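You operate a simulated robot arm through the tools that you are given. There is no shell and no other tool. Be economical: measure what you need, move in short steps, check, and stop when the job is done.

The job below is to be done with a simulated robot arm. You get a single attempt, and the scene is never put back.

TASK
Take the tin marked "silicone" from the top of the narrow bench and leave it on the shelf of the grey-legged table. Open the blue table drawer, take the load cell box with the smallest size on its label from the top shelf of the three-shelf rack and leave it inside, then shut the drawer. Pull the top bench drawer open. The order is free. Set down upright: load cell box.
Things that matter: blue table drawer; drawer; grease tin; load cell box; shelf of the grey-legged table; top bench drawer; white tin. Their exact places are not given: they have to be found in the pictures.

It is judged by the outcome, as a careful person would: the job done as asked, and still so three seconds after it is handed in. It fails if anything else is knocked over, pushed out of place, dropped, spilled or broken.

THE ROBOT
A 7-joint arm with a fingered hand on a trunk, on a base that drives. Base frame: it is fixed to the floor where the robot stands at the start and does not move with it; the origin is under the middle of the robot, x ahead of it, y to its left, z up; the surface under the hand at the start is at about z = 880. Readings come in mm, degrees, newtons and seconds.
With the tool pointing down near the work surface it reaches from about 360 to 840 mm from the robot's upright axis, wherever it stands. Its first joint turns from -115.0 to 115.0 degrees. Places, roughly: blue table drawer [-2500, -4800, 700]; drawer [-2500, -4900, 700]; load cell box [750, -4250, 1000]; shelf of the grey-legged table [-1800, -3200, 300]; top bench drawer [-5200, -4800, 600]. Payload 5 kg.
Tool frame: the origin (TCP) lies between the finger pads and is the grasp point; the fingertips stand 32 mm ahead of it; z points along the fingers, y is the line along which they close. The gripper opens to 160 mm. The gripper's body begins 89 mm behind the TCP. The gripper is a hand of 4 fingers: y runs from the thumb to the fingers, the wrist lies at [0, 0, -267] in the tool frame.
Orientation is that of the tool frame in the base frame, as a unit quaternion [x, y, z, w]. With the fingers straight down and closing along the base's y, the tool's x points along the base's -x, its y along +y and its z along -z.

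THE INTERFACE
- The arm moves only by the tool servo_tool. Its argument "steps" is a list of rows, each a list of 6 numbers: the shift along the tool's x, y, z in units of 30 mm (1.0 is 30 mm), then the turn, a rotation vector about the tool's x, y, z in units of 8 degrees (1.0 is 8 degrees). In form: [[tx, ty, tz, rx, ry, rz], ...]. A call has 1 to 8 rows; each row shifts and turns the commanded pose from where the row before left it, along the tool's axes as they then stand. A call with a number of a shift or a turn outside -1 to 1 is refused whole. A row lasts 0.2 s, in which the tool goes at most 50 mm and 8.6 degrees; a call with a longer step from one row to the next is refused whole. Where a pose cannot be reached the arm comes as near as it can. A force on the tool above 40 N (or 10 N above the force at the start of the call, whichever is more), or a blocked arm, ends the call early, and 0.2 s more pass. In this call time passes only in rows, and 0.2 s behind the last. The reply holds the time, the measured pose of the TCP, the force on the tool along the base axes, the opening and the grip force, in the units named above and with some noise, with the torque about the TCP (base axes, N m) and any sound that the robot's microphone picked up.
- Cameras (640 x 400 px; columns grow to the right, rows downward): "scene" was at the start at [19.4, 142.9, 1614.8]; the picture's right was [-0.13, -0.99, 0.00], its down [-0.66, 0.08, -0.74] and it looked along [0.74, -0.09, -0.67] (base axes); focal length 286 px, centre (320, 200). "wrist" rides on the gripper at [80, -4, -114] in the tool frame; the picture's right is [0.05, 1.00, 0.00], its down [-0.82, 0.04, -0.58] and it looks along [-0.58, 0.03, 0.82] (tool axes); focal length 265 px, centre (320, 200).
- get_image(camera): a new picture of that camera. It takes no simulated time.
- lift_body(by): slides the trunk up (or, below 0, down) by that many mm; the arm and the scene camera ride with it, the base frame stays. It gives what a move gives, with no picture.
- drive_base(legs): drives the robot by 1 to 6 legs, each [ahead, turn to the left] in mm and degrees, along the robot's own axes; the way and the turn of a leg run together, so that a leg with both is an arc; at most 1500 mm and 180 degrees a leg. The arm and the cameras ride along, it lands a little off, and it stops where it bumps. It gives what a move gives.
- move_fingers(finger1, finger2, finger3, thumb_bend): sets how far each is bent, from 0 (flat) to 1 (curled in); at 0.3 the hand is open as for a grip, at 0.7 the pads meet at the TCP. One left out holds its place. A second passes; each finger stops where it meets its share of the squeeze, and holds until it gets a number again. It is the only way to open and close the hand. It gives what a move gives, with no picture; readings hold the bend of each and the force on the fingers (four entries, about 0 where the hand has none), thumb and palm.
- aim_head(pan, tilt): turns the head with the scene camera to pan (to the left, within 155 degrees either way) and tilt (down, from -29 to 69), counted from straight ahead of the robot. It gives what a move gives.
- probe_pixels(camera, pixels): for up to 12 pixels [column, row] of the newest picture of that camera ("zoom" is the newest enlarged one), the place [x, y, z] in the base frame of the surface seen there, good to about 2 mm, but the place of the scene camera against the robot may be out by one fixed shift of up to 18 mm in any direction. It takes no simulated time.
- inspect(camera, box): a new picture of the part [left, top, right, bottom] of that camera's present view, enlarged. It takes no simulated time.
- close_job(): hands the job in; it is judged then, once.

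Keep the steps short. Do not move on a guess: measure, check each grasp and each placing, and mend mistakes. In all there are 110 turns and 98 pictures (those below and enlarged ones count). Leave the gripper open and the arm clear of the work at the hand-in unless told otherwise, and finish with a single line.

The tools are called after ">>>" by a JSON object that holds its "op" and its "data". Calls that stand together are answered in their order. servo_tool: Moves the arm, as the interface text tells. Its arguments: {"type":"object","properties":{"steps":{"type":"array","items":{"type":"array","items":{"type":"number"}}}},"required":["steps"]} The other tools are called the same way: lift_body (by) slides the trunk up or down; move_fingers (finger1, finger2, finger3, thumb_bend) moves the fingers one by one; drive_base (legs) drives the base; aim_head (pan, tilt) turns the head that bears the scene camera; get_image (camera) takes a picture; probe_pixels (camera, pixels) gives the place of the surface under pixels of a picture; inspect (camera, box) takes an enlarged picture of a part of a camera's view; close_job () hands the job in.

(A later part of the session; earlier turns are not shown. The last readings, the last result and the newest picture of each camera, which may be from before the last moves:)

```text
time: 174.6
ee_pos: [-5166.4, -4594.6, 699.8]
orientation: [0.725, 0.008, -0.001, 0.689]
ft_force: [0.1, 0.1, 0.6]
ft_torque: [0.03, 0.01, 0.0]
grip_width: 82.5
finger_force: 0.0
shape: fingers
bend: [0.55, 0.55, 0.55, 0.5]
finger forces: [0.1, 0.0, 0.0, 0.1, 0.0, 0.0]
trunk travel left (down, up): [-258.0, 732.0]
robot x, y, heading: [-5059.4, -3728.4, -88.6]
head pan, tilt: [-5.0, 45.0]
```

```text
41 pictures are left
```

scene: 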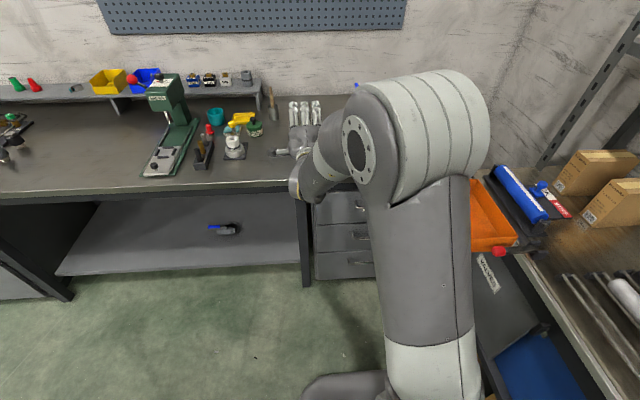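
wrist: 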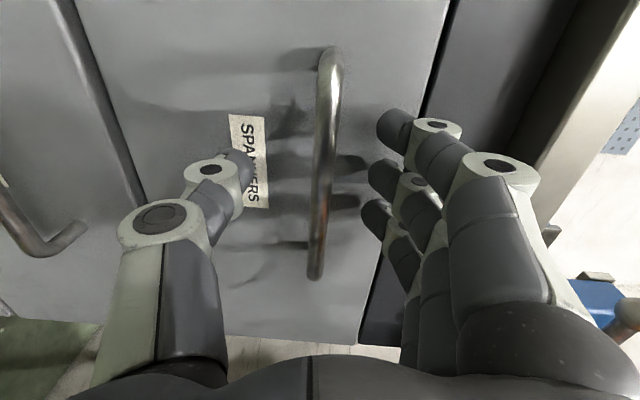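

The bar lies between the fingers. Close, then pull 120 mm by driving back.

>>> {"op": "move_fingers", "data": {"finger1": 0.85, "finger2": 0.85, "finger3": 0.85, "thumb_bend": 0.75}}

>>> {"op": "drive_base", "data": {"legs": [[-120, 0]]}}

>>> {"op": "get_image", "data": {"camera": "scene"}}

```text
time: 175.6
ee_pos: [-5166.8, -4595.2, 702.0]
orientation: [0.724, 0.008, -0.001, 0.69]
ft_force: [0.2, -0.1, 11.8]
ft_torque: [0.2, -0.03, -0.09]
grip_width: 17.0
finger_force: 19.1
shape: fingers
bend: [0.77, 0.76, 0.77, 0.73]
finger forces: [7.8, 0.0, 7.7, 0.0, 20.9, 0.0]
trunk travel left (down, up): [-258.0, 732.0]
robot x, y, heading: [-5055.7, -3728.2, -88.6]
head pan, tilt: [-5.0, 45.0]
```

```text
time: 176.8
ee_pos: [-5166.9, -4472.9, 701.3]
orientation: [0.724, 0.009, 0.0, 0.69]
ft_force: [9.8, -1.1, 12.9]
ft_torque: [0.1, -0.04, 0.09]
grip_width: 17.2
finger_force: 6.6
shape: fingers
bend: [0.77, 0.76, 0.77, 0.74]
finger forces: [7.2, 0.0, 7.0, 0.1, 0.0, 0.1]
trunk travel left (down, up): [-258.0, 732.0]
robot x, y, heading: [-5061.0, -3607.5, -88.8]
head pan, tilt: [-5.0, 45.0]
```

```text
40 pictures are left
```

scene: 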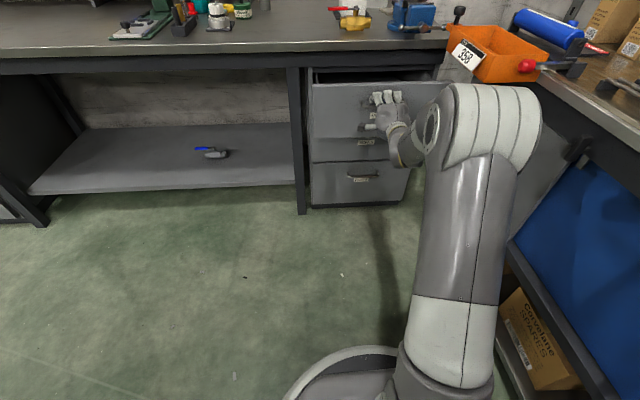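

The drawer comes out. Pull another 130 mm.

>>> {"op": "drive_base", "data": {"legs": [[-130, 0]]}}

>>> {"op": "move_fingers", "data": {"finger1": 0.5, "finger2": 0.5, "finger3": 0.5, "thumb_bend": 0.45}}

>>> {"op": "drive_base", "data": {"legs": [[-150, 0]]}}

>>> {"op": "get_image", "data": {"camera": "scene"}}

```text
time: 178.1
ee_pos: [-5167.3, -4345.7, 701.3]
orientation: [0.723, 0.012, 0.0, 0.69]
ft_force: [12.8, -1.2, 9.5]
ft_torque: [0.13, -0.05, 0.09]
grip_width: 17.0
finger_force: 17.8
shape: fingers
bend: [0.77, 0.76, 0.77, 0.74]
finger forces: [7.8, 0.0, 7.0, 0.1, 21.1, 0.0]
trunk travel left (down, up): [-258.0, 732.0]
robot x, y, heading: [-5062.9, -3481.1, -88.9]
head pan, tilt: [-5.0, 45.0]
```

```text
time: 179.1
ee_pos: [-5167.6, -4345.1, 702.4]
orientation: [0.724, 0.011, 0.001, 0.69]
ft_force: [0.5, 0.5, 0.1]
ft_torque: [-0.02, 0.01, 0.0]
grip_width: 100.4
finger_force: 0.1
shape: fingers
bend: [0.5, 0.5, 0.5, 0.45]
finger forces: [0.1, 0.0, 0.1, 0.1, 0.1, 0.1]
trunk travel left (down, up): [-258.0, 732.0]
robot x, y, heading: [-5070.1, -3481.6, -89.0]
head pan, tilt: [-5.0, 45.0]
```

```text
time: 180.4
ee_pos: [-5170.7, -4197.0, 701.8]
orientation: [0.724, 0.011, 0.001, 0.689]
ft_force: [0.0, 0.6, 0.0]
ft_torque: [-0.01, 0.0, -0.03]
grip_width: 100.2
finger_force: 0.1
shape: fingers
bend: [0.5, 0.5, 0.5, 0.45]
finger forces: [0.0, 0.0, 0.0, 0.0, 0.0, 0.1]
trunk travel left (down, up): [-258.0, 732.0]
robot x, y, heading: [-5067.8, -3329.1, -88.7]
head pan, tilt: [-5.0, 45.0]
```

```text
39 pictures are left
```

scene: 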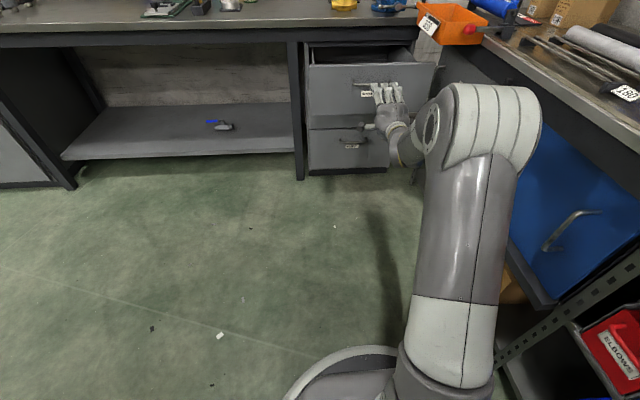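

Top bench drawer is open about 250 mm. Now the box: raise the arm to clear things, and drive diagonally out, then along +x towards the rack.

>>> {"op": "lift_body", "data": {"by": 400}}

>>> {"op": "drive_base", "data": {"legs": [[0, 46], [780, 0], [0, 43]]}}

>>> {"op": "aim_head", "data": {"pan": 0, "tilt": 30}}

>>> {"op": "get_image", "data": {"camera": "scene"}}

```text
time: 184.3
ee_pos: [-5169.8, -4197.8, 1100.1]
orientation: [0.723, 0.011, 0.001, 0.69]
ft_force: [-0.3, -0.1, 0.1]
ft_torque: [0.0, 0.0, -0.02]
grip_width: 100.5
finger_force: 0.2
shape: fingers
bend: [0.5, 0.5, 0.5, 0.45]
finger forces: [0.0, 0.0, 0.0, 0.0, 0.0, 0.0]
trunk travel left (down, up): [-658.0, 332.0]
robot x, y, heading: [-5068.5, -3330.6, -88.6]
head pan, tilt: [-5.0, 45.0]
```

```text
time: 192.5
ee_pos: [-3627.5, -3941.4, 1101.6]
orientation: [0.502, 0.522, 0.49, 0.485]
ft_force: [0.1, 0.5, 0.0]
ft_torque: [-0.02, 0.0, -0.01]
grip_width: 100.5
finger_force: 0.0
shape: fingers
bend: [0.5, 0.5, 0.5, 0.45]
finger forces: [0.0, 0.0, 0.0, 0.1, 0.1, 0.0]
trunk travel left (down, up): [-658.0, 332.0]
robot x, y, heading: [-4493.2, -3840.6, 1.9]
head pan, tilt: [-5.0, 45.0]
```

```text
time: 193.3
ee_pos: [-3628.7, -3941.8, 1100.4]
orientation: [0.502, 0.522, 0.49, 0.485]
ft_force: [0.2, -0.9, -0.1]
ft_torque: [0.01, 0.03, -0.04]
grip_width: 100.5
finger_force: 0.0
shape: fingers
bend: [0.5, 0.5, 0.5, 0.45]
finger forces: [0.0, 0.0, 0.0, 0.0, 0.1, 0.0]
trunk travel left (down, up): [-658.0, 332.0]
robot x, y, heading: [-4497.7, -3843.9, 1.7]
head pan, tilt: [0.0, 30.0]
```

```text
38 pictures are left
```

scene: 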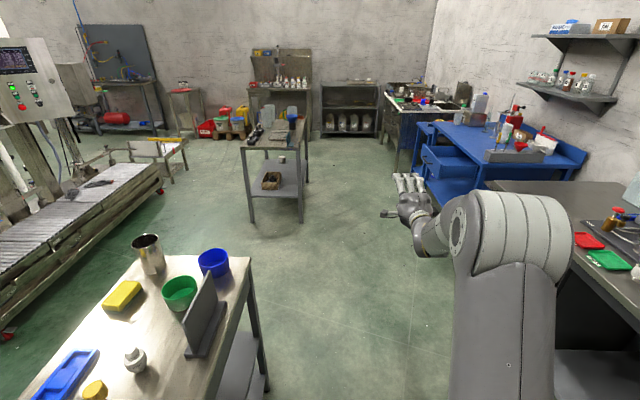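

The drawer is open, both tables intact. I put the hand back: roll -90°, retract, then pitch down.

>>> {"op": "servo_tool", "data": {"steps": [[0, 0, -1, 0, 0, -1], [0, 0, -1, 0, 0, -1], [0, 0, -1, 0, 0, -1], [0, 0, -1, 0, 0, -1], [0, 0, 0, 0, 0, -1], [0, 0, 0, 0, 0, -1], [0, 0, 0, 0, 0, -1], [0, 0, 0, 0, 0, -1]]}}

>>> {"op": "servo_tool", "data": {"steps": [[0, 0, 0, 0, 0, -1], [0, 0, 0, 0, 0, -1], [0, 0, 0, 0, 0, -1], [0, 0, 0, 0, 1, -0.25], [0, 0, 0, 0, 1, 0], [0, 0, 0, 0, 1, 0], [0, 0, 0, 0, 1, 0], [0, 0, 0, 0, 1, 0]]}}

>>> {"op": "servo_tool", "data": {"steps": [[0, 0, 0, 0, 1, 0], [0, 0, 0, 0, 1, 0], [0, 0, 0, 0, 1, 0], [0, 0, 0, 0, 1, 0], [0, 0, 0, 0, 1, 0], [0, 0, 0, 0, 1, 0]]}}

```text
time: 195.1
ee_pos: [-3748.0, -3944.7, 1105.7]
orientation: [0.149, 0.709, 0.157, 0.671]
ft_force: [1.1, 0.3, 0.7]
ft_torque: [-0.04, 0.01, 0.01]
grip_width: 100.5
finger_force: 0.1
shape: fingers
bend: [0.5, 0.5, 0.5, 0.45]
finger forces: [0.1, 0.0, 0.0, 0.0, 0.0, 0.0]
trunk travel left (down, up): [-658.0, 332.0]
robot x, y, heading: [-4500.0, -3844.7, 1.7]
head pan, tilt: [0.0, 30.0]
```

```text
time: 196.9
ee_pos: [-3745.3, -3935.5, 1105.6]
orientation: [-0.018, 0.889, 0.018, 0.457]
ft_force: [-1.6, -0.2, -0.5]
ft_torque: [-0.03, -0.09, 0.07]
grip_width: 100.8
finger_force: 0.1
shape: fingers
bend: [0.5, 0.5, 0.5, 0.45]
finger forces: [0.0, 0.1, 0.1, 0.0, 0.0, 0.0]
out of reach, approached as far as the arm can: row 7, 8
trunk travel left (down, up): [-658.0, 332.0]
robot x, y, heading: [-4496.1, -3843.2, 1.8]
head pan, tilt: [0.0, 30.0]
```

```text
time: 198.3
ee_pos: [-3745.4, -3935.7, 1104.9]
orientation: [-0.026, 0.998, 0.004, 0.053]
ft_force: [0.5, -0.4, -0.4]
ft_torque: [-0.02, 0.02, 0.01]
grip_width: 100.3
finger_force: 0.0
shape: fingers
bend: [0.5, 0.5, 0.5, 0.45]
finger forces: [0.1, 0.0, 0.0, 0.1, 0.1, 0.1]
trunk travel left (down, up): [-658.0, 332.0]
robot x, y, heading: [-4495.1, -3844.8, 1.9]
head pan, tilt: [0.0, 30.0]
```

Nearly vertical. I straighten, pull in a bit, then drive 3700 mm along +x.

>>> {"op": "servo_tool", "data": {"steps": [[0.9, 0.8, 0, 0, 0.75, 0], [0.9, 0.8, 0, 0, 0, 0], [0.9, 0.8, 0, 0, 0, 0], [0.9, 0.8, 0, 0, 0, 0]]}}

>>> {"op": "drive_base", "data": {"legs": [[0, -2.2], [1300, 0], [1200, 0], [1200, 0]]}}

>>> {"op": "get_image", "data": {"camera": "scene"}}

```text
time: 199.3
ee_pos: [-3858.3, -3842.4, 1102.5]
orientation: [-0.028, 1.0, 0.002, 0.003]
ft_force: [0.3, 0.5, 0.6]
ft_torque: [0.02, 0.01, 0.02]
grip_width: 101.0
finger_force: 0.1
shape: fingers
bend: [0.5, 0.5, 0.5, 0.45]
finger forces: [0.0, 0.0, 0.0, 0.0, 0.1, 0.0]
trunk travel left (down, up): [-658.0, 332.0]
robot x, y, heading: [-4498.9, -3845.2, 1.9]
head pan, tilt: [0.0, 30.0]
```

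```text
time: 217.5
ee_pos: [-183.2, -3825.9, 1103.1]
orientation: [-0.02, 1.0, 0.002, 0.001]
ft_force: [0.2, 0.0, -0.1]
ft_torque: [0.02, 0.0, -0.01]
grip_width: 100.7
finger_force: 0.0
shape: fingers
bend: [0.5, 0.5, 0.5, 0.45]
finger forces: [0.1, 0.1, 0.0, 0.1, 0.0, 0.1]
trunk travel left (down, up): [-658.0, 332.0]
robot x, y, heading: [-818.6, -3817.3, 0.6]
head pan, tilt: [0.0, 30.0]
```

```text
37 pictures are left
```

scene: 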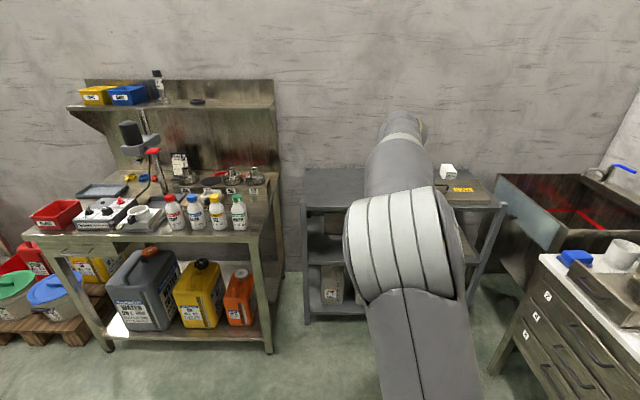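

>>> {"op": "probe_pixels", "data": {"camera": "scene", "pixels": [[540, 258], [495, 370], [272, 345], [260, 235], [308, 320], [495, 205], [470, 300], [448, 170], [500, 240], [365, 205]]}}

```text
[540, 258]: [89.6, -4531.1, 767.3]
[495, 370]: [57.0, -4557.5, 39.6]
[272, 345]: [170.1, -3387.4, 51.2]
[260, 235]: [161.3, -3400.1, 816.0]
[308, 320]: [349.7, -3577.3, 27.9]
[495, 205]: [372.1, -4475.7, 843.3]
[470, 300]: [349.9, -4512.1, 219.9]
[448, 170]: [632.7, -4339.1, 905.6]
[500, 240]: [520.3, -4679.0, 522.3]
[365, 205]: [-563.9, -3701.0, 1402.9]
```

Rack front x≈360, cabinet front y≈-4530. I drive to about (-65,-4055) facing the rack.

>>> {"op": "drive_base", "data": {"legs": [[0, -17.5], [790, 0], [0, 17]]}}

>>> {"op": "get_image", "data": {"camera": "wrist"}}

>>> {"op": "aim_head", "data": {"pan": 0, "tilt": 45}}

>>> {"op": "get_image", "data": {"camera": "scene"}}

```text
time: 223.8
ee_pos: [591.9, -4056.6, 1103.4]
orientation: [-0.019, 1.0, 0.003, 0.001]
ft_force: [0.7, 0.1, 0.3]
ft_torque: [-0.02, 0.01, 0.04]
grip_width: 100.5
finger_force: 0.1
shape: fingers
bend: [0.5, 0.5, 0.5, 0.45]
finger forces: [0.1, 0.1, 0.0, 0.1, 0.0, 0.1]
trunk travel left (down, up): [-658.0, 332.0]
robot x, y, heading: [-46.3, -4044.7, 0.7]
head pan, tilt: [0.0, 30.0]
```

```text
36 pictures are left
```

wrist: 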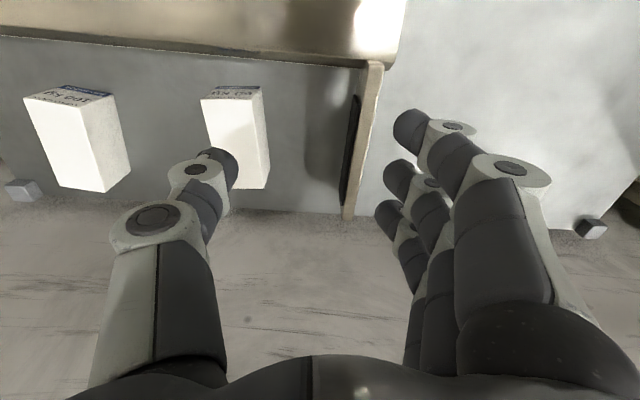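

```text
time: 224.5
ee_pos: [591.0, -4057.3, 1104.2]
orientation: [-0.017, 1.0, 0.003, 0.001]
ft_force: [0.4, -1.1, 0.5]
ft_torque: [0.02, -0.02, 0.02]
grip_width: 100.8
finger_force: 0.1
shape: fingers
bend: [0.5, 0.5, 0.5, 0.45]
finger forces: [0.0, 0.1, 0.1, 0.0, 0.1, 0.0]
trunk travel left (down, up): [-658.0, 332.0]
robot x, y, heading: [-46.5, -4046.7, 0.8]
head pan, tilt: [0.0, 45.0]
```

```text
35 pictures are left
```

scene: 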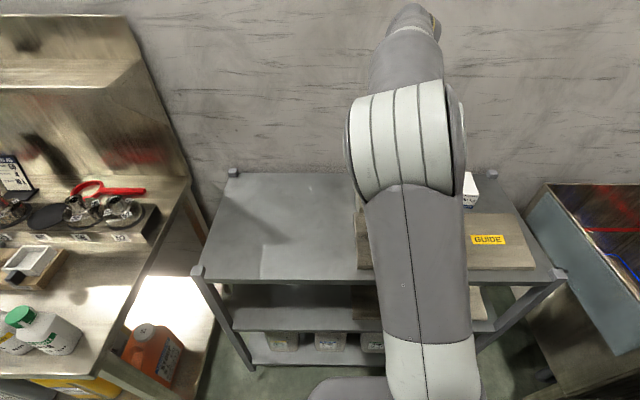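

>>> {"op": "inspect", "data": {"camera": "wrist", "box": [180, 60, 400, 220]}}

>>> {"op": "probe_pixels", "data": {"camera": "wrist", "pixels": [[206, 105], [250, 103], [252, 150], [240, 120], [262, 110], [265, 180], [262, 150], [350, 140], [375, 90], [300, 150], [254, 187], [170, 110]]}}

```text
2.50 times, centred on (290, 140) of wrist
```

zoom: 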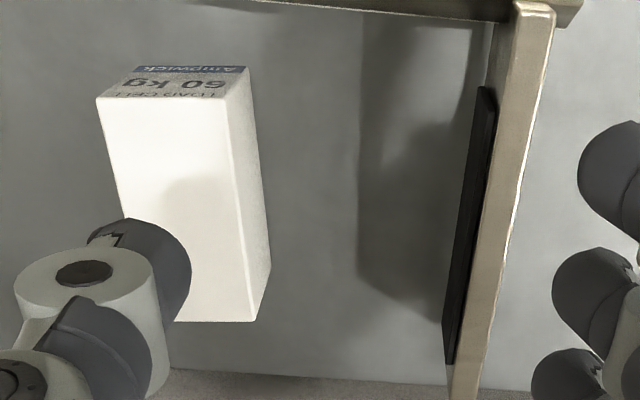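

```text
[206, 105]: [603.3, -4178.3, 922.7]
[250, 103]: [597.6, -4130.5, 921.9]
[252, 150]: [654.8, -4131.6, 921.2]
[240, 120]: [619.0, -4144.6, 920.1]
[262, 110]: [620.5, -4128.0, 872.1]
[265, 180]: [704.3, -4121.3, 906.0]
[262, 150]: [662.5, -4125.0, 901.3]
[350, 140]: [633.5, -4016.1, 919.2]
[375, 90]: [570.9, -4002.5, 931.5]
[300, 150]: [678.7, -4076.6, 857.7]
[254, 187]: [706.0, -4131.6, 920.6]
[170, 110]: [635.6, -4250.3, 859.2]
```

60 kg box: top z 921, shelf z 859, centre about (650,-4153), yaw ~3°, 114×55×62 mm. I open a bit more and move above it.

>>> {"op": "move_fingers", "data": {"finger1": 0.42, "finger2": 0.42, "finger3": 0.42, "thumb_bend": 0.42}}

>>> {"op": "servo_tool", "data": {"steps": [[-0.46, -0.82, 0, 0, 0, 0], [-0.46, -0.82, 0, 0, 0, 0], [-0.46, -0.82, 0, 0, 0, 0], [-0.46, -0.82, 0, 0, 0, 0], [0, 0, 0.9, 0, 0, 0], [0, 0, 0.9, 0, 0, 0], [0, 0, 0.9, 0, 0, 0], [0, 0, 0.9, 0, 0, 0]]}}

>>> {"op": "get_image", "data": {"camera": "wrist"}}

```text
time: 225.5
ee_pos: [590.4, -4057.1, 1102.9]
orientation: [-0.018, 1.0, 0.002, 0.002]
ft_force: [-0.3, -0.6, -0.1]
ft_torque: [-0.02, -0.01, 0.01]
grip_width: 122.5
finger_force: 0.0
shape: fingers
bend: [0.42, 0.42, 0.42, 0.42]
finger forces: [0.0, 0.0, 0.0, 0.0, 0.0, 0.1]
trunk travel left (down, up): [-658.0, 332.0]
robot x, y, heading: [-44.4, -4044.2, 0.8]
head pan, tilt: [0.0, 45.0]
```

```text
time: 227.3
ee_pos: [651.4, -4151.8, 994.6]
orientation: [-0.018, 1.0, 0.001, 0.001]
ft_force: [-0.1, -0.5, -0.1]
ft_torque: [-0.02, -0.03, -0.01]
grip_width: 122.8
finger_force: 0.2
shape: fingers
bend: [0.42, 0.42, 0.42, 0.42]
finger forces: [0.1, 0.0, 0.0, 0.0, 0.0, 0.0]
trunk travel left (down, up): [-658.0, 332.0]
robot x, y, heading: [-46.6, -4045.9, 0.6]
head pan, tilt: [0.0, 45.0]
```

```text
33 pictures are left
```

wrist: 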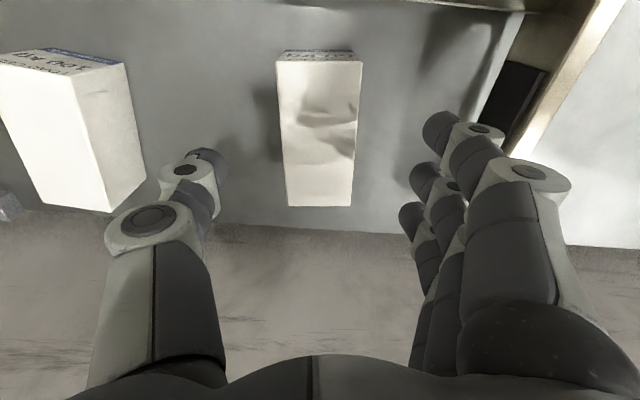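

>>> {"op": "probe_pixels", "data": {"camera": "wrist", "pixels": [[279, 70], [360, 70], [290, 203], [348, 203], [284, 140], [355, 140], [318, 64], [320, 203]]}}

```text
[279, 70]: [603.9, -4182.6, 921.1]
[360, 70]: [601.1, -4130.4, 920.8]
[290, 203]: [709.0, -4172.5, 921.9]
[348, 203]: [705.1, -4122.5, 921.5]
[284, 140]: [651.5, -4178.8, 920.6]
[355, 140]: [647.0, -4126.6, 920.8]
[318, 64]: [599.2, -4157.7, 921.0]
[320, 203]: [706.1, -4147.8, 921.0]
```

Centre (653,-4153), box yaw ≈5°. I turn the hand 3° and descend to z≈905.

>>> {"op": "servo_tool", "data": {"steps": [[0, 0, 0.8, 0, 0, -0.4], [0, 0, 0.8, 0, 0, 0], [0, 0, 0.8, 0, 0, 0], [0, 0, 0.55, 0, 0, 0]]}}

>>> {"op": "move_fingers", "data": {"finger1": 0.52, "finger2": 0.52, "finger3": 0.52, "thumb_bend": 0.52}}

>>> {"op": "get_image", "data": {"camera": "wrist"}}

```text
time: 228.3
ee_pos: [650.6, -4152.3, 907.3]
orientation: [-0.046, 0.999, 0.001, 0.001]
ft_force: [0.3, 0.4, 0.1]
ft_torque: [0.01, 0.0, 0.01]
grip_width: 122.5
finger_force: 0.0
shape: fingers
bend: [0.42, 0.42, 0.42, 0.42]
finger forces: [0.0, 0.1, 0.0, 0.1, 0.0, 0.1]
trunk travel left (down, up): [-658.0, 332.0]
robot x, y, heading: [-40.9, -4045.5, 0.6]
head pan, tilt: [0.0, 45.0]
```

```text
time: 229.3
ee_pos: [649.8, -4151.8, 908.5]
orientation: [-0.046, 0.999, 0.003, 0.001]
ft_force: [-0.4, -0.3, -0.3]
ft_torque: [0.0, 0.01, 0.0]
grip_width: 84.1
finger_force: 0.0
shape: fingers
bend: [0.52, 0.52, 0.52, 0.52]
finger forces: [0.1, 0.0, 0.1, 0.0, 0.1, 0.1]
trunk travel left (down, up): [-658.0, 332.0]
robot x, y, heading: [-44.2, -4042.2, 0.6]
head pan, tilt: [0.0, 45.0]
```

```text
32 pictures are left
```

wrist: 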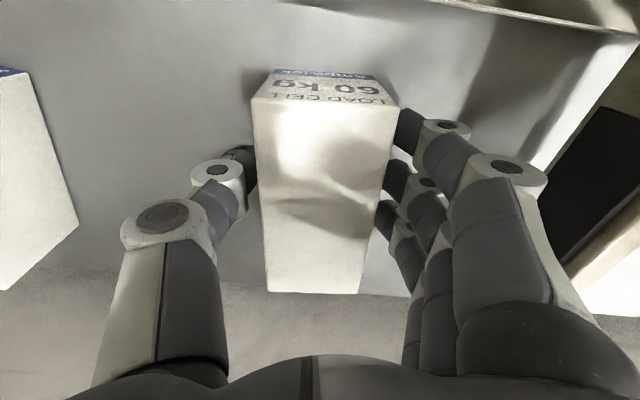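

Label reads 60 kg; the fingers flank it well. Close and lift.

>>> {"op": "move_fingers", "data": {"finger1": 0.68, "finger2": 0.68, "finger3": 0.68, "thumb_bend": 0.68}}

>>> {"op": "servo_tool", "data": {"steps": [[0, 0, -0.5, 0, 0, 0], [0, 0, -1, 0, 0, 0], [0, 0, -1, 0, 0, 0], [0, 0, -1, 0, 0, 0], [0, 0, -1, 0, 0, 0], [0, 0, -1, 0, 0, 0], [0, 0, -1, 0, 0, 0]]}}

>>> {"op": "get_image", "data": {"camera": "wrist"}}

```text
time: 230.3
ee_pos: [650.3, -4151.1, 908.1]
orientation: [-0.046, 0.999, 0.002, 0.003]
ft_force: [0.4, 0.5, -0.3]
ft_torque: [0.01, 0.04, 0.0]
grip_width: 64.6
finger_force: 22.9
shape: fingers
bend: [0.59, 0.59, 0.59, 0.61]
finger forces: [7.6, 7.5, 7.5, 0.0, 22.9, 0.1]
trunk travel left (down, up): [-658.0, 332.0]
robot x, y, heading: [-41.5, -4043.1, 0.6]
head pan, tilt: [0.0, 45.0]
```

```text
time: 231.9
ee_pos: [649.2, -4155.0, 1102.3]
orientation: [-0.047, 0.999, 0.002, 0.002]
ft_force: [0.5, -0.4, -2.8]
ft_torque: [0.01, 0.02, -0.01]
grip_width: 64.5
finger_force: 23.1
shape: fingers
bend: [0.59, 0.59, 0.59, 0.61]
finger forces: [7.6, 7.5, 7.5, 0.0, 22.7, 0.0]
trunk travel left (down, up): [-658.0, 332.0]
robot x, y, heading: [-43.4, -4046.5, 0.6]
head pan, tilt: [0.0, 45.0]
```

```text
31 pictures are left
```

wrist: 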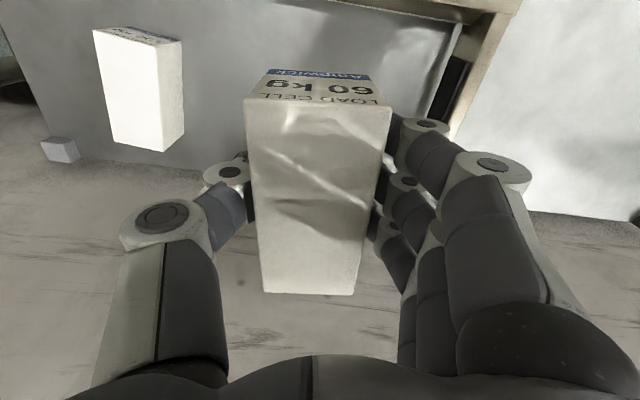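

Box held (23 N), bottom 49 mm below the TCP. I centre the hand sideways, then reverse to the blue drawer and turn.

>>> {"op": "servo_tool", "data": {"steps": [[0, 0.9, 0, 0, 0, 0], [0, 0.9, 0, 0, 0, 0], [0, 0.9, 0, 0, 0, 0], [0, 0.9, 0, 0, 0, 0]]}}

>>> {"op": "drive_base", "data": {"legs": [[0, -5], [-1250, 0], [-1200, 0], [0, -86]]}}

>>> {"op": "get_image", "data": {"camera": "scene"}}

>>> {"op": "get_image", "data": {"camera": "wrist"}}

```text
time: 232.9
ee_pos: [638.8, -4046.0, 1102.1]
orientation: [-0.046, 0.999, 0.001, 0.001]
ft_force: [0.3, 0.5, -4.4]
ft_torque: [0.0, 0.01, 0.0]
grip_width: 64.9
finger_force: 22.2
shape: fingers
bend: [0.59, 0.59, 0.59, 0.61]
finger forces: [7.4, 7.5, 7.5, 0.1, 22.5, 0.1]
trunk travel left (down, up): [-658.0, 332.0]
robot x, y, heading: [-45.4, -4046.0, 0.5]
head pan, tilt: [0.0, 45.0]
```

```text
time: 249.0
ee_pos: [-2463.8, -4564.8, 1102.1]
orientation: [0.671, 0.741, 0.001, 0.003]
ft_force: [-0.2, -0.3, -4.4]
ft_torque: [0.03, -0.02, -0.01]
grip_width: 64.7
finger_force: 22.3
shape: fingers
bend: [0.59, 0.59, 0.59, 0.61]
finger forces: [7.5, 7.6, 7.6, 0.0, 22.5, 0.0]
trunk travel left (down, up): [-658.0, 332.0]
robot x, y, heading: [-2464.0, -3877.8, -88.7]
head pan, tilt: [0.0, 45.0]
```

```text
30 pictures are left
```

scene: 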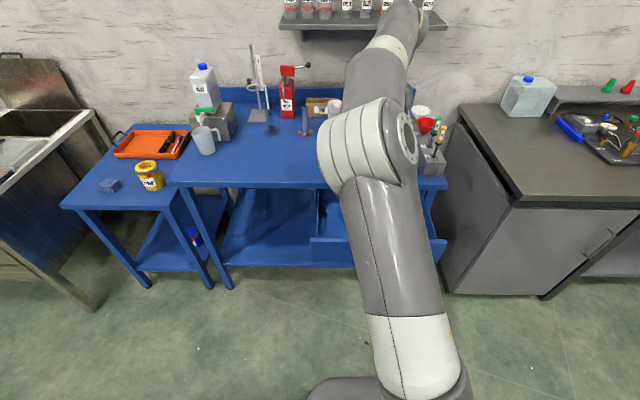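

```text
29 pictures are left
```

wrist: 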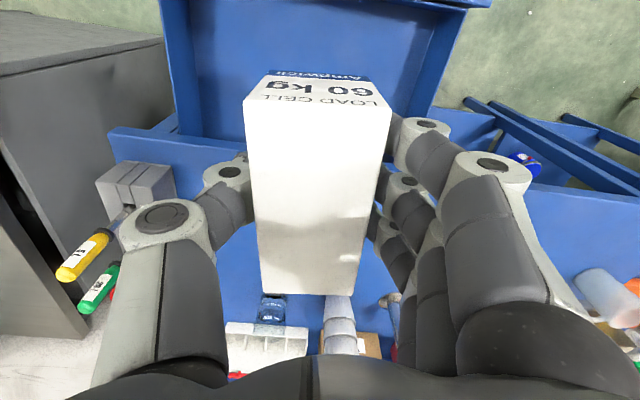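

The drawer is under the hand. I measure its floor, sides and the tabletop edge with the wrist camera.

>>> {"op": "probe_pixels", "data": {"camera": "wrist", "pixels": [[320, 30], [320, 12], [220, 100], [240, 60], [400, 60], [410, 100], [185, 80], [440, 40], [230, 148], [140, 140], [320, 2], [230, 125]]}}

```text
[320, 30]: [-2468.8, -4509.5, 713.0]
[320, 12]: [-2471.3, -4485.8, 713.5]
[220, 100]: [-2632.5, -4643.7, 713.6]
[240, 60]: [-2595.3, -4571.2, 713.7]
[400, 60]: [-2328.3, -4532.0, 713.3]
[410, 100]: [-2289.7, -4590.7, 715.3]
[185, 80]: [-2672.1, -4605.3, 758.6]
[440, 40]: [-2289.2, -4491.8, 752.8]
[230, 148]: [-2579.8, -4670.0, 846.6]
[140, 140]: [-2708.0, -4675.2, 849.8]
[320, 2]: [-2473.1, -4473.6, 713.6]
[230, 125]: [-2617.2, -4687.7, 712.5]
```

Drawer floor z=713.5; inside x -2672…-2289, y -4450…-4671 clear. TCP (-2464,-4565) suits. I lower 320 mm by the trunk.

>>> {"op": "lift_body", "data": {"by": -320}}

>>> {"op": "get_image", "data": {"camera": "wrist"}}

>>> {"op": "get_image", "data": {"camera": "scene"}}

```text
time: 252.2
ee_pos: [-2462.8, -4564.3, 782.5]
orientation: [0.671, 0.741, 0.0, 0.003]
ft_force: [0.4, -0.6, -3.6]
ft_torque: [0.01, -0.02, -0.01]
grip_width: 64.8
finger_force: 22.5
shape: fingers
bend: [0.59, 0.59, 0.59, 0.61]
finger forces: [7.5, 7.5, 7.4, 0.0, 22.4, 0.0]
trunk travel left (down, up): [-338.0, 652.0]
robot x, y, heading: [-2463.2, -3880.0, -89.1]
head pan, tilt: [0.0, 45.0]
```

```text
28 pictures are left
```

wrist: 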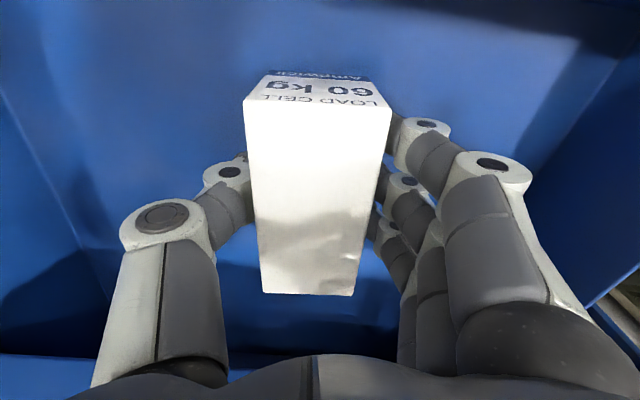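

```text
27 pictures are left
```

scene: 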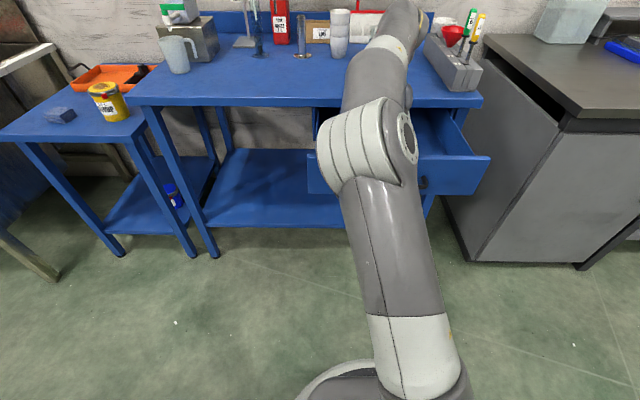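

Bottom about 20 mm above the floor. Lower 17, then 2, then 1.5 mm watching force.

>>> {"op": "lift_body", "data": {"by": -17}}

>>> {"op": "lift_body", "data": {"by": -3}}

>>> {"op": "lift_body", "data": {"by": -1.5}}

```text
time: 252.8
ee_pos: [-2461.5, -4563.2, 764.2]
orientation: [0.671, 0.741, 0.001, 0.002]
ft_force: [0.0, -0.6, -4.0]
ft_torque: [0.02, -0.02, 0.01]
grip_width: 64.5
finger_force: 22.0
shape: fingers
bend: [0.59, 0.59, 0.59, 0.61]
finger forces: [7.4, 7.5, 7.5, 0.0, 22.4, 0.0]
trunk travel left (down, up): [-321.0, 669.0]
robot x, y, heading: [-2467.8, -3880.0, -88.9]
head pan, tilt: [0.0, 45.0]
```

```text
time: 253.3
ee_pos: [-2463.3, -4564.0, 762.2]
orientation: [0.671, 0.742, 0.0, 0.003]
ft_force: [0.4, 1.1, -3.4]
ft_torque: [0.01, -0.04, 0.01]
grip_width: 64.3
finger_force: 22.2
shape: fingers
bend: [0.59, 0.59, 0.59, 0.61]
finger forces: [7.5, 7.5, 7.4, 0.0, 22.5, 0.0]
trunk travel left (down, up): [-318.0, 672.0]
robot x, y, heading: [-2463.9, -3880.2, -89.2]
head pan, tilt: [0.0, 45.0]
```

```text
time: 253.8
ee_pos: [-2462.9, -4563.2, 760.7]
orientation: [0.671, 0.741, -0.002, 0.003]
ft_force: [0.7, -0.7, 3.4]
ft_torque: [0.01, 0.08, 0.02]
grip_width: 64.7
finger_force: 22.9
shape: fingers
bend: [0.59, 0.59, 0.59, 0.61]
finger forces: [7.8, 7.8, 7.8, 0.0, 23.2, 0.0]
trunk travel left (down, up): [-316.0, 674.0]
robot x, y, heading: [-2463.7, -3877.4, -89.0]
head pan, tilt: [0.0, 45.0]
```

Contact with the drawer floor (force turned to +3.4 N). I release in steps.

>>> {"op": "move_fingers", "data": {"finger1": 0.55, "finger2": 0.55, "finger3": 0.55, "thumb_bend": 0.55}}

>>> {"op": "move_fingers", "data": {"finger1": 0.46, "finger2": 0.46, "finger3": 0.46, "thumb_bend": 0.46}}

>>> {"op": "get_image", "data": {"camera": "wrist"}}

```text
time: 254.8
ee_pos: [-2462.7, -4563.3, 760.2]
orientation: [0.671, 0.742, 0.0, 0.002]
ft_force: [-0.1, 0.0, -0.6]
ft_torque: [-0.02, -0.01, -0.02]
grip_width: 71.3
finger_force: 0.1
shape: fingers
bend: [0.55, 0.55, 0.55, 0.55]
finger forces: [0.0, 0.0, 0.0, 0.0, 0.1, 0.0]
trunk travel left (down, up): [-316.0, 674.0]
robot x, y, heading: [-2465.1, -3881.9, -88.9]
head pan, tilt: [0.0, 45.0]
```

```text
time: 255.8
ee_pos: [-2462.6, -4563.1, 760.3]
orientation: [0.671, 0.741, 0.0, 0.003]
ft_force: [1.6, -0.4, -0.4]
ft_torque: [0.03, -0.01, -0.04]
grip_width: 106.4
finger_force: 0.1
shape: fingers
bend: [0.46, 0.46, 0.46, 0.46]
finger forces: [0.0, 0.0, 0.1, 0.1, 0.0, 0.0]
trunk travel left (down, up): [-316.0, 674.0]
robot x, y, heading: [-2466.2, -3881.2, -89.2]
head pan, tilt: [0.0, 45.0]
```

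```text
26 pictures are left
```

wrist: 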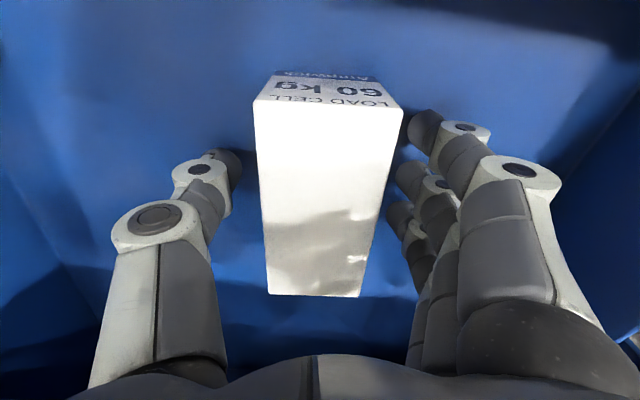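

Box stands upright in the drawer, free. I raise the hand straight out, back off 250 mm and check.

>>> {"op": "lift_body", "data": {"by": 330}}

>>> {"op": "get_image", "data": {"camera": "wrist"}}

>>> {"op": "drive_base", "data": {"legs": [[-270, 0]]}}

>>> {"op": "get_image", "data": {"camera": "wrist"}}

```text
time: 259.1
ee_pos: [-2462.0, -4563.5, 1090.3]
orientation: [0.671, 0.742, 0.0, 0.002]
ft_force: [0.5, -0.7, 0.3]
ft_torque: [0.04, 0.0, 0.02]
grip_width: 106.5
finger_force: 0.1
shape: fingers
bend: [0.46, 0.46, 0.46, 0.46]
finger forces: [0.1, 0.1, 0.0, 0.0, 0.1, 0.0]
trunk travel left (down, up): [-646.0, 344.0]
robot x, y, heading: [-2469.3, -3876.0, -89.1]
head pan, tilt: [0.0, 45.0]
```

```text
25 pictures are left
```

wrist: 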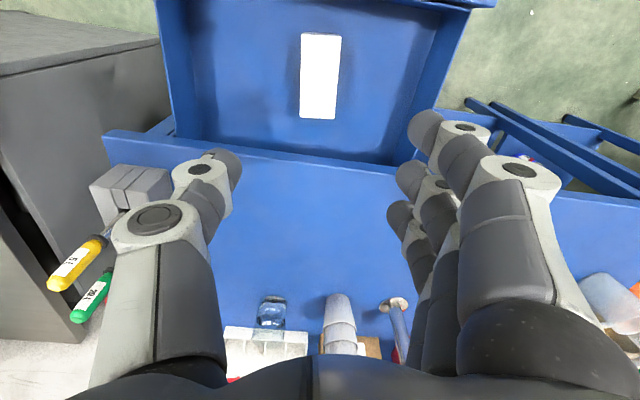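

```text
time: 260.9
ee_pos: [-2475.0, -4334.1, 1090.3]
orientation: [0.674, 0.738, 0.001, 0.004]
ft_force: [0.7, -0.3, -0.2]
ft_torque: [0.03, 0.02, 0.0]
grip_width: 106.9
finger_force: 0.1
shape: fingers
bend: [0.46, 0.46, 0.46, 0.46]
finger forces: [0.1, 0.0, 0.0, 0.0, 0.0, 0.1]
trunk travel left (down, up): [-646.0, 344.0]
robot x, y, heading: [-2473.1, -3648.3, -89.5]
head pan, tilt: [0.0, 45.0]
stopped in leg 1: the robot was blocked; the commanded pose is now the measured one
```

```text
24 pictures are left
```

wrist: 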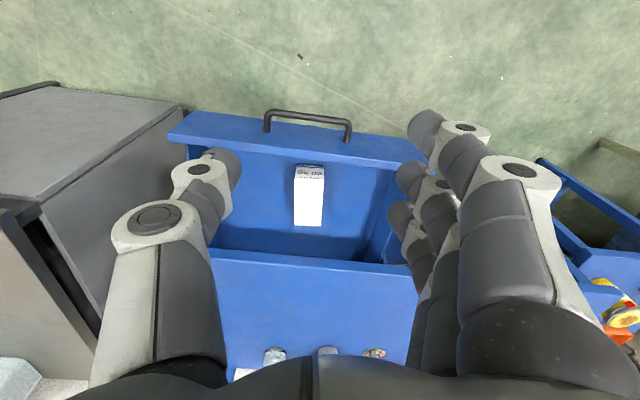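

The base bumped something behind it, likely the grey table. I move forward 60 mm and look back at it.

>>> {"op": "drive_base", "data": {"legs": [[60, 0]]}}

>>> {"op": "aim_head", "data": {"pan": 145, "tilt": 40}}

>>> {"op": "get_image", "data": {"camera": "scene"}}

```text
time: 261.8
ee_pos: [-2474.7, -4393.1, 1088.9]
orientation: [0.674, 0.739, 0.0, 0.003]
ft_force: [0.1, 0.1, 0.4]
ft_torque: [0.03, -0.02, -0.02]
grip_width: 106.8
finger_force: 0.1
shape: fingers
bend: [0.46, 0.46, 0.46, 0.46]
finger forces: [0.1, 0.1, 0.0, 0.1, 0.0, 0.1]
trunk travel left (down, up): [-646.0, 344.0]
robot x, y, heading: [-2469.2, -3705.4, -89.8]
head pan, tilt: [0.0, 45.0]
```

```text
time: 264.1
ee_pos: [-2474.4, -4392.0, 1091.0]
orientation: [0.674, 0.739, 0.0, 0.003]
ft_force: [0.3, -0.8, -0.1]
ft_torque: [0.0, 0.03, 0.0]
grip_width: 106.9
finger_force: 0.1
shape: fingers
bend: [0.46, 0.46, 0.46, 0.46]
finger forces: [0.1, 0.0, 0.0, 0.1, 0.0, 0.0]
trunk travel left (down, up): [-646.0, 344.0]
robot x, y, heading: [-2469.8, -3711.4, -89.6]
head pan, tilt: [145.0, 40.0]
```

```text
23 pictures are left
```

scene: 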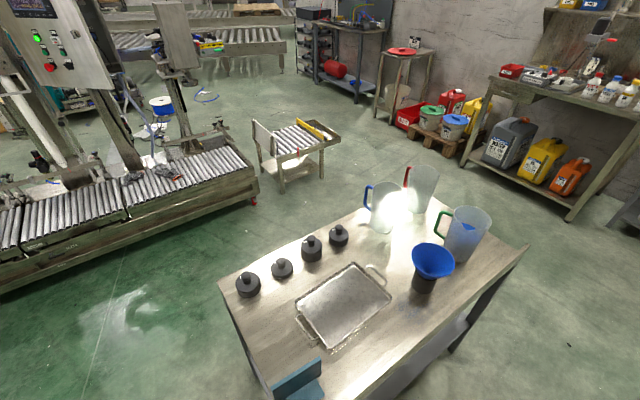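

Everything stands. I check whether the table moved by measuring its corners.

>>> {"op": "probe_pixels", "data": {"camera": "scene", "pixels": [[522, 251], [445, 198], [222, 285], [380, 370], [400, 388], [470, 300], [300, 395]]}}

```text
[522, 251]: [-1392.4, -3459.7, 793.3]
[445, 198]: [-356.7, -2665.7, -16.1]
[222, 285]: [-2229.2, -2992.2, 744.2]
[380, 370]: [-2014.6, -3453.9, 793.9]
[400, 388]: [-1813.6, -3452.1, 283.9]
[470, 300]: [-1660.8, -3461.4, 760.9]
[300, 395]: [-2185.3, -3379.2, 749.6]
```

The table is where it was. Now shut the drawer: pull the hand in 90 mm, make a fist, lower to handle height in front of it.

>>> {"op": "servo_tool", "data": {"steps": [[0.8, 0, 0, 0, 0, 0], [0.8, 0, 0, 0, 0, 0], [0.8, 0, 0, 0, 0, 0], [0.8, 0, 0, 0, 0, 0]]}}

>>> {"op": "move_fingers", "data": {"finger1": 0.7, "finger2": 0.7, "finger3": 0.7, "thumb_bend": 0.68}}

>>> {"op": "lift_body", "data": {"by": -325}}

>>> {"op": "aim_head", "data": {"pan": 0, "tilt": 45}}

>>> {"op": "get_image", "data": {"camera": "scene"}}

>>> {"op": "get_image", "data": {"camera": "wrist"}}

```text
time: 265.1
ee_pos: [-2483.2, -4295.3, 1091.5]
orientation: [0.675, 0.738, 0.001, 0.005]
ft_force: [0.3, 0.0, 0.2]
ft_torque: [-0.03, 0.0, -0.02]
grip_width: 106.9
finger_force: 0.0
shape: fingers
bend: [0.46, 0.46, 0.46, 0.46]
finger forces: [0.0, 0.0, 0.0, 0.0, 0.1, 0.0]
trunk travel left (down, up): [-646.0, 344.0]
robot x, y, heading: [-2469.8, -3712.8, -90.1]
head pan, tilt: [145.0, 40.0]
```

```text
time: 266.1
ee_pos: [-2482.8, -4296.4, 1092.5]
orientation: [0.674, 0.739, 0.0, 0.002]
ft_force: [-0.5, 0.4, -0.8]
ft_torque: [0.02, 0.0, 0.04]
grip_width: 26.2
finger_force: 0.1
shape: fingers
bend: [0.7, 0.7, 0.7, 0.68]
finger forces: [0.0, 0.1, 0.0, 0.0, 0.0, 0.1]
trunk travel left (down, up): [-646.0, 344.0]
robot x, y, heading: [-2472.9, -3708.1, -89.6]
head pan, tilt: [145.0, 40.0]
```

```text
time: 269.3
ee_pos: [-2482.7, -4296.2, 767.7]
orientation: [0.674, 0.739, 0.0, 0.003]
ft_force: [-0.3, -0.1, 0.0]
ft_torque: [-0.01, 0.02, 0.0]
grip_width: 26.2
finger_force: 0.1
shape: fingers
bend: [0.7, 0.7, 0.7, 0.68]
finger forces: [0.0, 0.1, 0.0, 0.0, 0.0, 0.1]
trunk travel left (down, up): [-321.0, 669.0]
robot x, y, heading: [-2472.2, -3707.4, -89.7]
head pan, tilt: [145.0, 40.0]
```

```text
time: 271.6
ee_pos: [-2482.2, -4295.6, 766.7]
orientation: [0.674, 0.739, 0.0, 0.003]
ft_force: [0.3, -0.3, 1.3]
ft_torque: [-0.03, 0.01, 0.0]
grip_width: 26.1
finger_force: 0.0
shape: fingers
bend: [0.7, 0.7, 0.7, 0.68]
finger forces: [0.0, 0.0, 0.0, 0.1, 0.0, 0.0]
trunk travel left (down, up): [-321.0, 669.0]
robot x, y, heading: [-2469.8, -3709.5, -89.8]
head pan, tilt: [0.0, 45.0]
```

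```text
22 pictures are left
```

scene: 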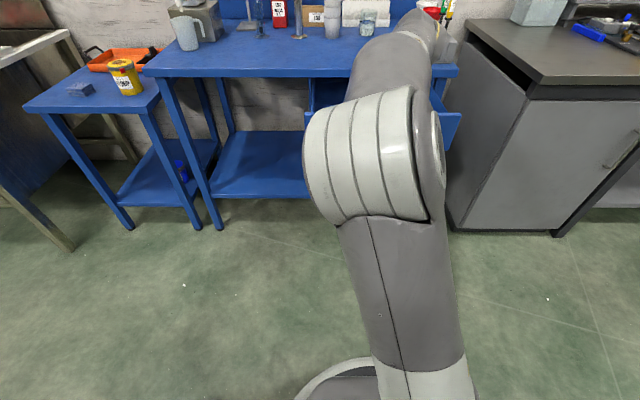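

```text
21 pictures are left
```

wrist: 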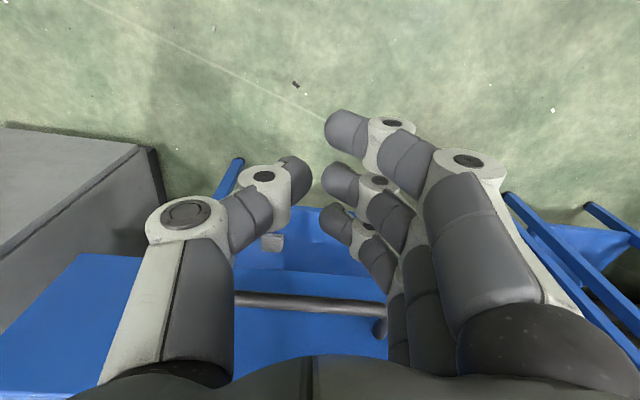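

The fingers are right in front of the handle bar (310,303). I push by driving 180 mm forward.

>>> {"op": "drive_base", "data": {"legs": [[180, 0]]}}

>>> {"op": "get_image", "data": {"camera": "wrist"}}

```text
time: 273.1
ee_pos: [-2484.2, -4474.1, 766.7]
orientation: [0.674, 0.739, 0.001, 0.003]
ft_force: [0.8, 0.7, -0.3]
ft_torque: [0.01, -0.02, -0.01]
grip_width: 26.2
finger_force: 0.0
shape: fingers
bend: [0.7, 0.7, 0.7, 0.68]
finger forces: [0.1, 0.0, 0.1, 0.0, 0.0, 0.0]
trunk travel left (down, up): [-321.0, 669.0]
robot x, y, heading: [-2469.1, -3888.0, -89.8]
head pan, tilt: [0.0, 45.0]
```

```text
20 pictures are left
```

wrist: 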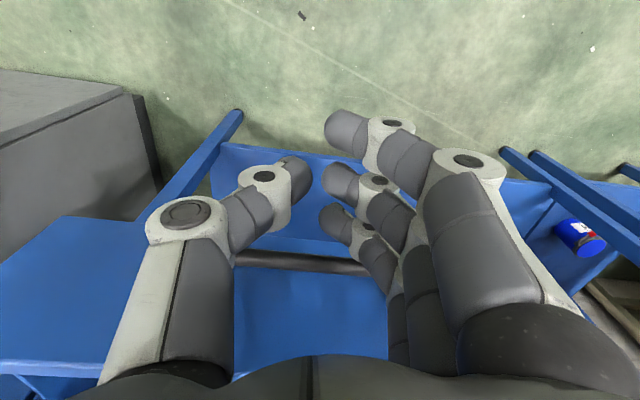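

The drawer is moving with the hand. 80 mm more, then finish with force feedback.

>>> {"op": "drive_base", "data": {"legs": [[80, 0]]}}

>>> {"op": "servo_tool", "data": {"steps": [[-0.5, 0, 0, 0, 0, 0], [-0.5, 0, 0, 0, 0, 0], [-0.3, 0, 0, 0, 0, 0]]}}

>>> {"op": "get_image", "data": {"camera": "wrist"}}

>>> {"op": "get_image", "data": {"camera": "scene"}}

```text
time: 274.2
ee_pos: [-2483.1, -4553.4, 766.6]
orientation: [0.674, 0.739, 0.0, 0.003]
ft_force: [0.8, 0.6, 1.0]
ft_torque: [0.01, 0.0, 0.0]
grip_width: 25.9
finger_force: 0.1
shape: fingers
bend: [0.7, 0.7, 0.7, 0.68]
finger forces: [0.0, 0.0, 0.0, 0.0, 0.1, 0.1]
trunk travel left (down, up): [-321.0, 669.0]
robot x, y, heading: [-2468.9, -3964.1, -89.9]
head pan, tilt: [0.0, 45.0]
```

```text
time: 275.0
ee_pos: [-2479.0, -4592.1, 767.4]
orientation: [0.675, 0.738, 0.001, 0.003]
ft_force: [-0.6, 0.4, 0.1]
ft_torque: [-0.01, -0.02, -0.04]
grip_width: 26.0
finger_force: 0.1
shape: fingers
bend: [0.7, 0.7, 0.7, 0.68]
finger forces: [0.0, 0.0, 0.6, 0.0, 0.0, 0.0]
trunk travel left (down, up): [-321.0, 669.0]
robot x, y, heading: [-2469.4, -3962.4, -89.8]
head pan, tilt: [0.0, 45.0]
```

```text
19 pictures are left
```

wrist: 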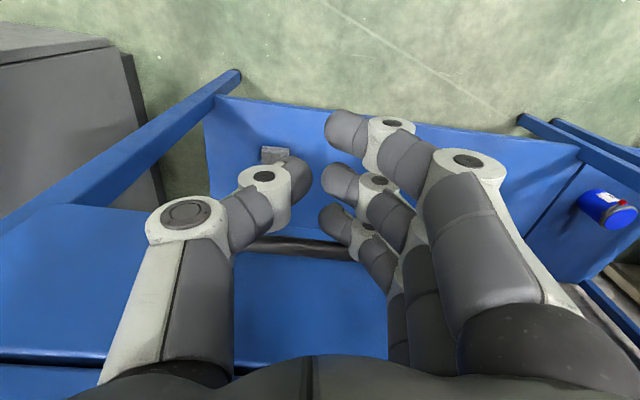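

```text
18 pictures are left
```

scene: 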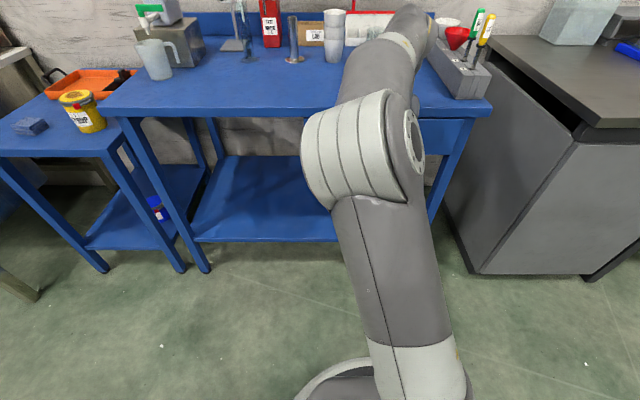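

>>> {"op": "probe_pixels", "data": {"camera": "wrist", "pixels": [[300, 245], [270, 247], [300, 280], [300, 355], [250, 360]]}}

>>> {"op": "servo_tool", "data": {"steps": [[-0.3, 0, 0, 0, 0, 0], [-0.3, 0, 0, 0, 0, 0], [-0.3, 0, 0, 0, 0, 0], [-0.2, 0, 0, 0, 0, 0], [-0.2, 0, 0, 0, 0, 0]]}}

```text
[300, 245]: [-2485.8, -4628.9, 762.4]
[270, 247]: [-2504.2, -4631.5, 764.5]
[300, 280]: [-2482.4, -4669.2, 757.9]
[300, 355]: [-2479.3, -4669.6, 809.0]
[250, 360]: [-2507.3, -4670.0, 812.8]
```

```text
time: 275.6
ee_pos: [-2481.0, -4600.6, 767.7]
orientation: [0.671, 0.741, 0.004, -0.004]
ft_force: [0.2, 20.8, 7.0]
ft_torque: [-0.12, -0.22, 0.74]
grip_width: 26.2
finger_force: 11.0
shape: fingers
bend: [0.7, 0.7, 0.7, 0.68]
finger forces: [0.1, 0.0, 21.5, 0.0, 0.1, 0.0]
trunk travel left (down, up): [-321.0, 669.0]
robot x, y, heading: [-2469.5, -3968.1, -89.8]
head pan, tilt: [0.0, 45.0]
stopped in row 2: the force on the tool passed its limit at 51 N (the readings are from after the stop); the commanded pose is now the measured one
```

The drawer hit its stop (face was at -4669, 5 mm from shut, then 51 N). I back off and check.

>>> {"op": "servo_tool", "data": {"steps": [[0.6, 0, 0, 0, 0, 0], [0.8, 0, 0, 0, 0, 0], [0.8, 0, 0, 0, 0, 0]]}}

>>> {"op": "drive_base", "data": {"legs": [[-180, 0]]}}

>>> {"op": "move_fingers", "data": {"finger1": 0.3, "finger2": 0.3, "finger3": 0.3, "thumb_bend": 0.3}}

>>> {"op": "get_image", "data": {"camera": "wrist"}}

```text
time: 276.4
ee_pos: [-2488.1, -4539.4, 765.0]
orientation: [0.673, 0.74, 0.004, -0.003]
ft_force: [-0.6, -0.3, -0.7]
ft_torque: [0.06, -0.01, 0.01]
grip_width: 26.1
finger_force: 0.1
shape: fingers
bend: [0.7, 0.7, 0.7, 0.68]
finger forces: [0.1, 0.0, 0.0, 0.0, 0.1, 0.1]
trunk travel left (down, up): [-321.0, 669.0]
robot x, y, heading: [-2473.2, -3964.8, -89.7]
head pan, tilt: [0.0, 45.0]
```

```text
time: 277.9
ee_pos: [-2487.4, -4357.5, 764.6]
orientation: [0.672, 0.74, 0.003, -0.004]
ft_force: [0.0, -0.1, 0.4]
ft_torque: [0.03, 0.02, 0.01]
grip_width: 26.2
finger_force: 0.1
shape: fingers
bend: [0.7, 0.7, 0.7, 0.68]
finger forces: [0.1, 0.0, 0.0, 0.0, 0.1, 0.0]
trunk travel left (down, up): [-321.0, 669.0]
robot x, y, heading: [-2472.1, -3784.7, -89.7]
head pan, tilt: [0.0, 45.0]
```

```text
time: 278.9
ee_pos: [-2489.1, -4357.5, 764.8]
orientation: [0.672, 0.74, 0.004, -0.004]
ft_force: [0.3, -0.3, 0.3]
ft_torque: [0.04, -0.02, 0.02]
grip_width: 170.1
finger_force: 0.0
shape: fingers
bend: [0.3, 0.3, 0.3, 0.3]
finger forces: [0.0, 0.0, 0.0, 0.0, 0.0, 0.0]
trunk travel left (down, up): [-321.0, 669.0]
robot x, y, heading: [-2467.7, -3785.5, -89.7]
head pan, tilt: [0.0, 45.0]
```

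```text
17 pictures are left
```

wrist: 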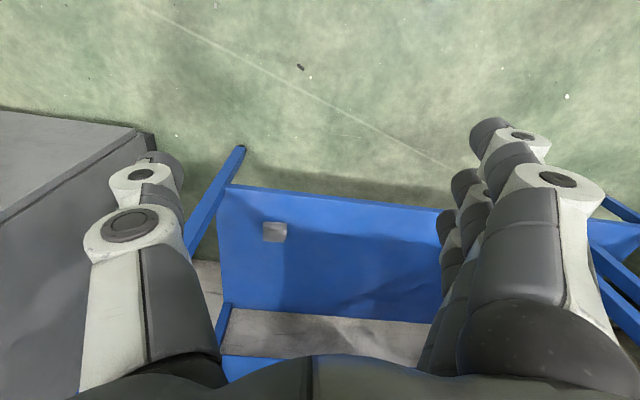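

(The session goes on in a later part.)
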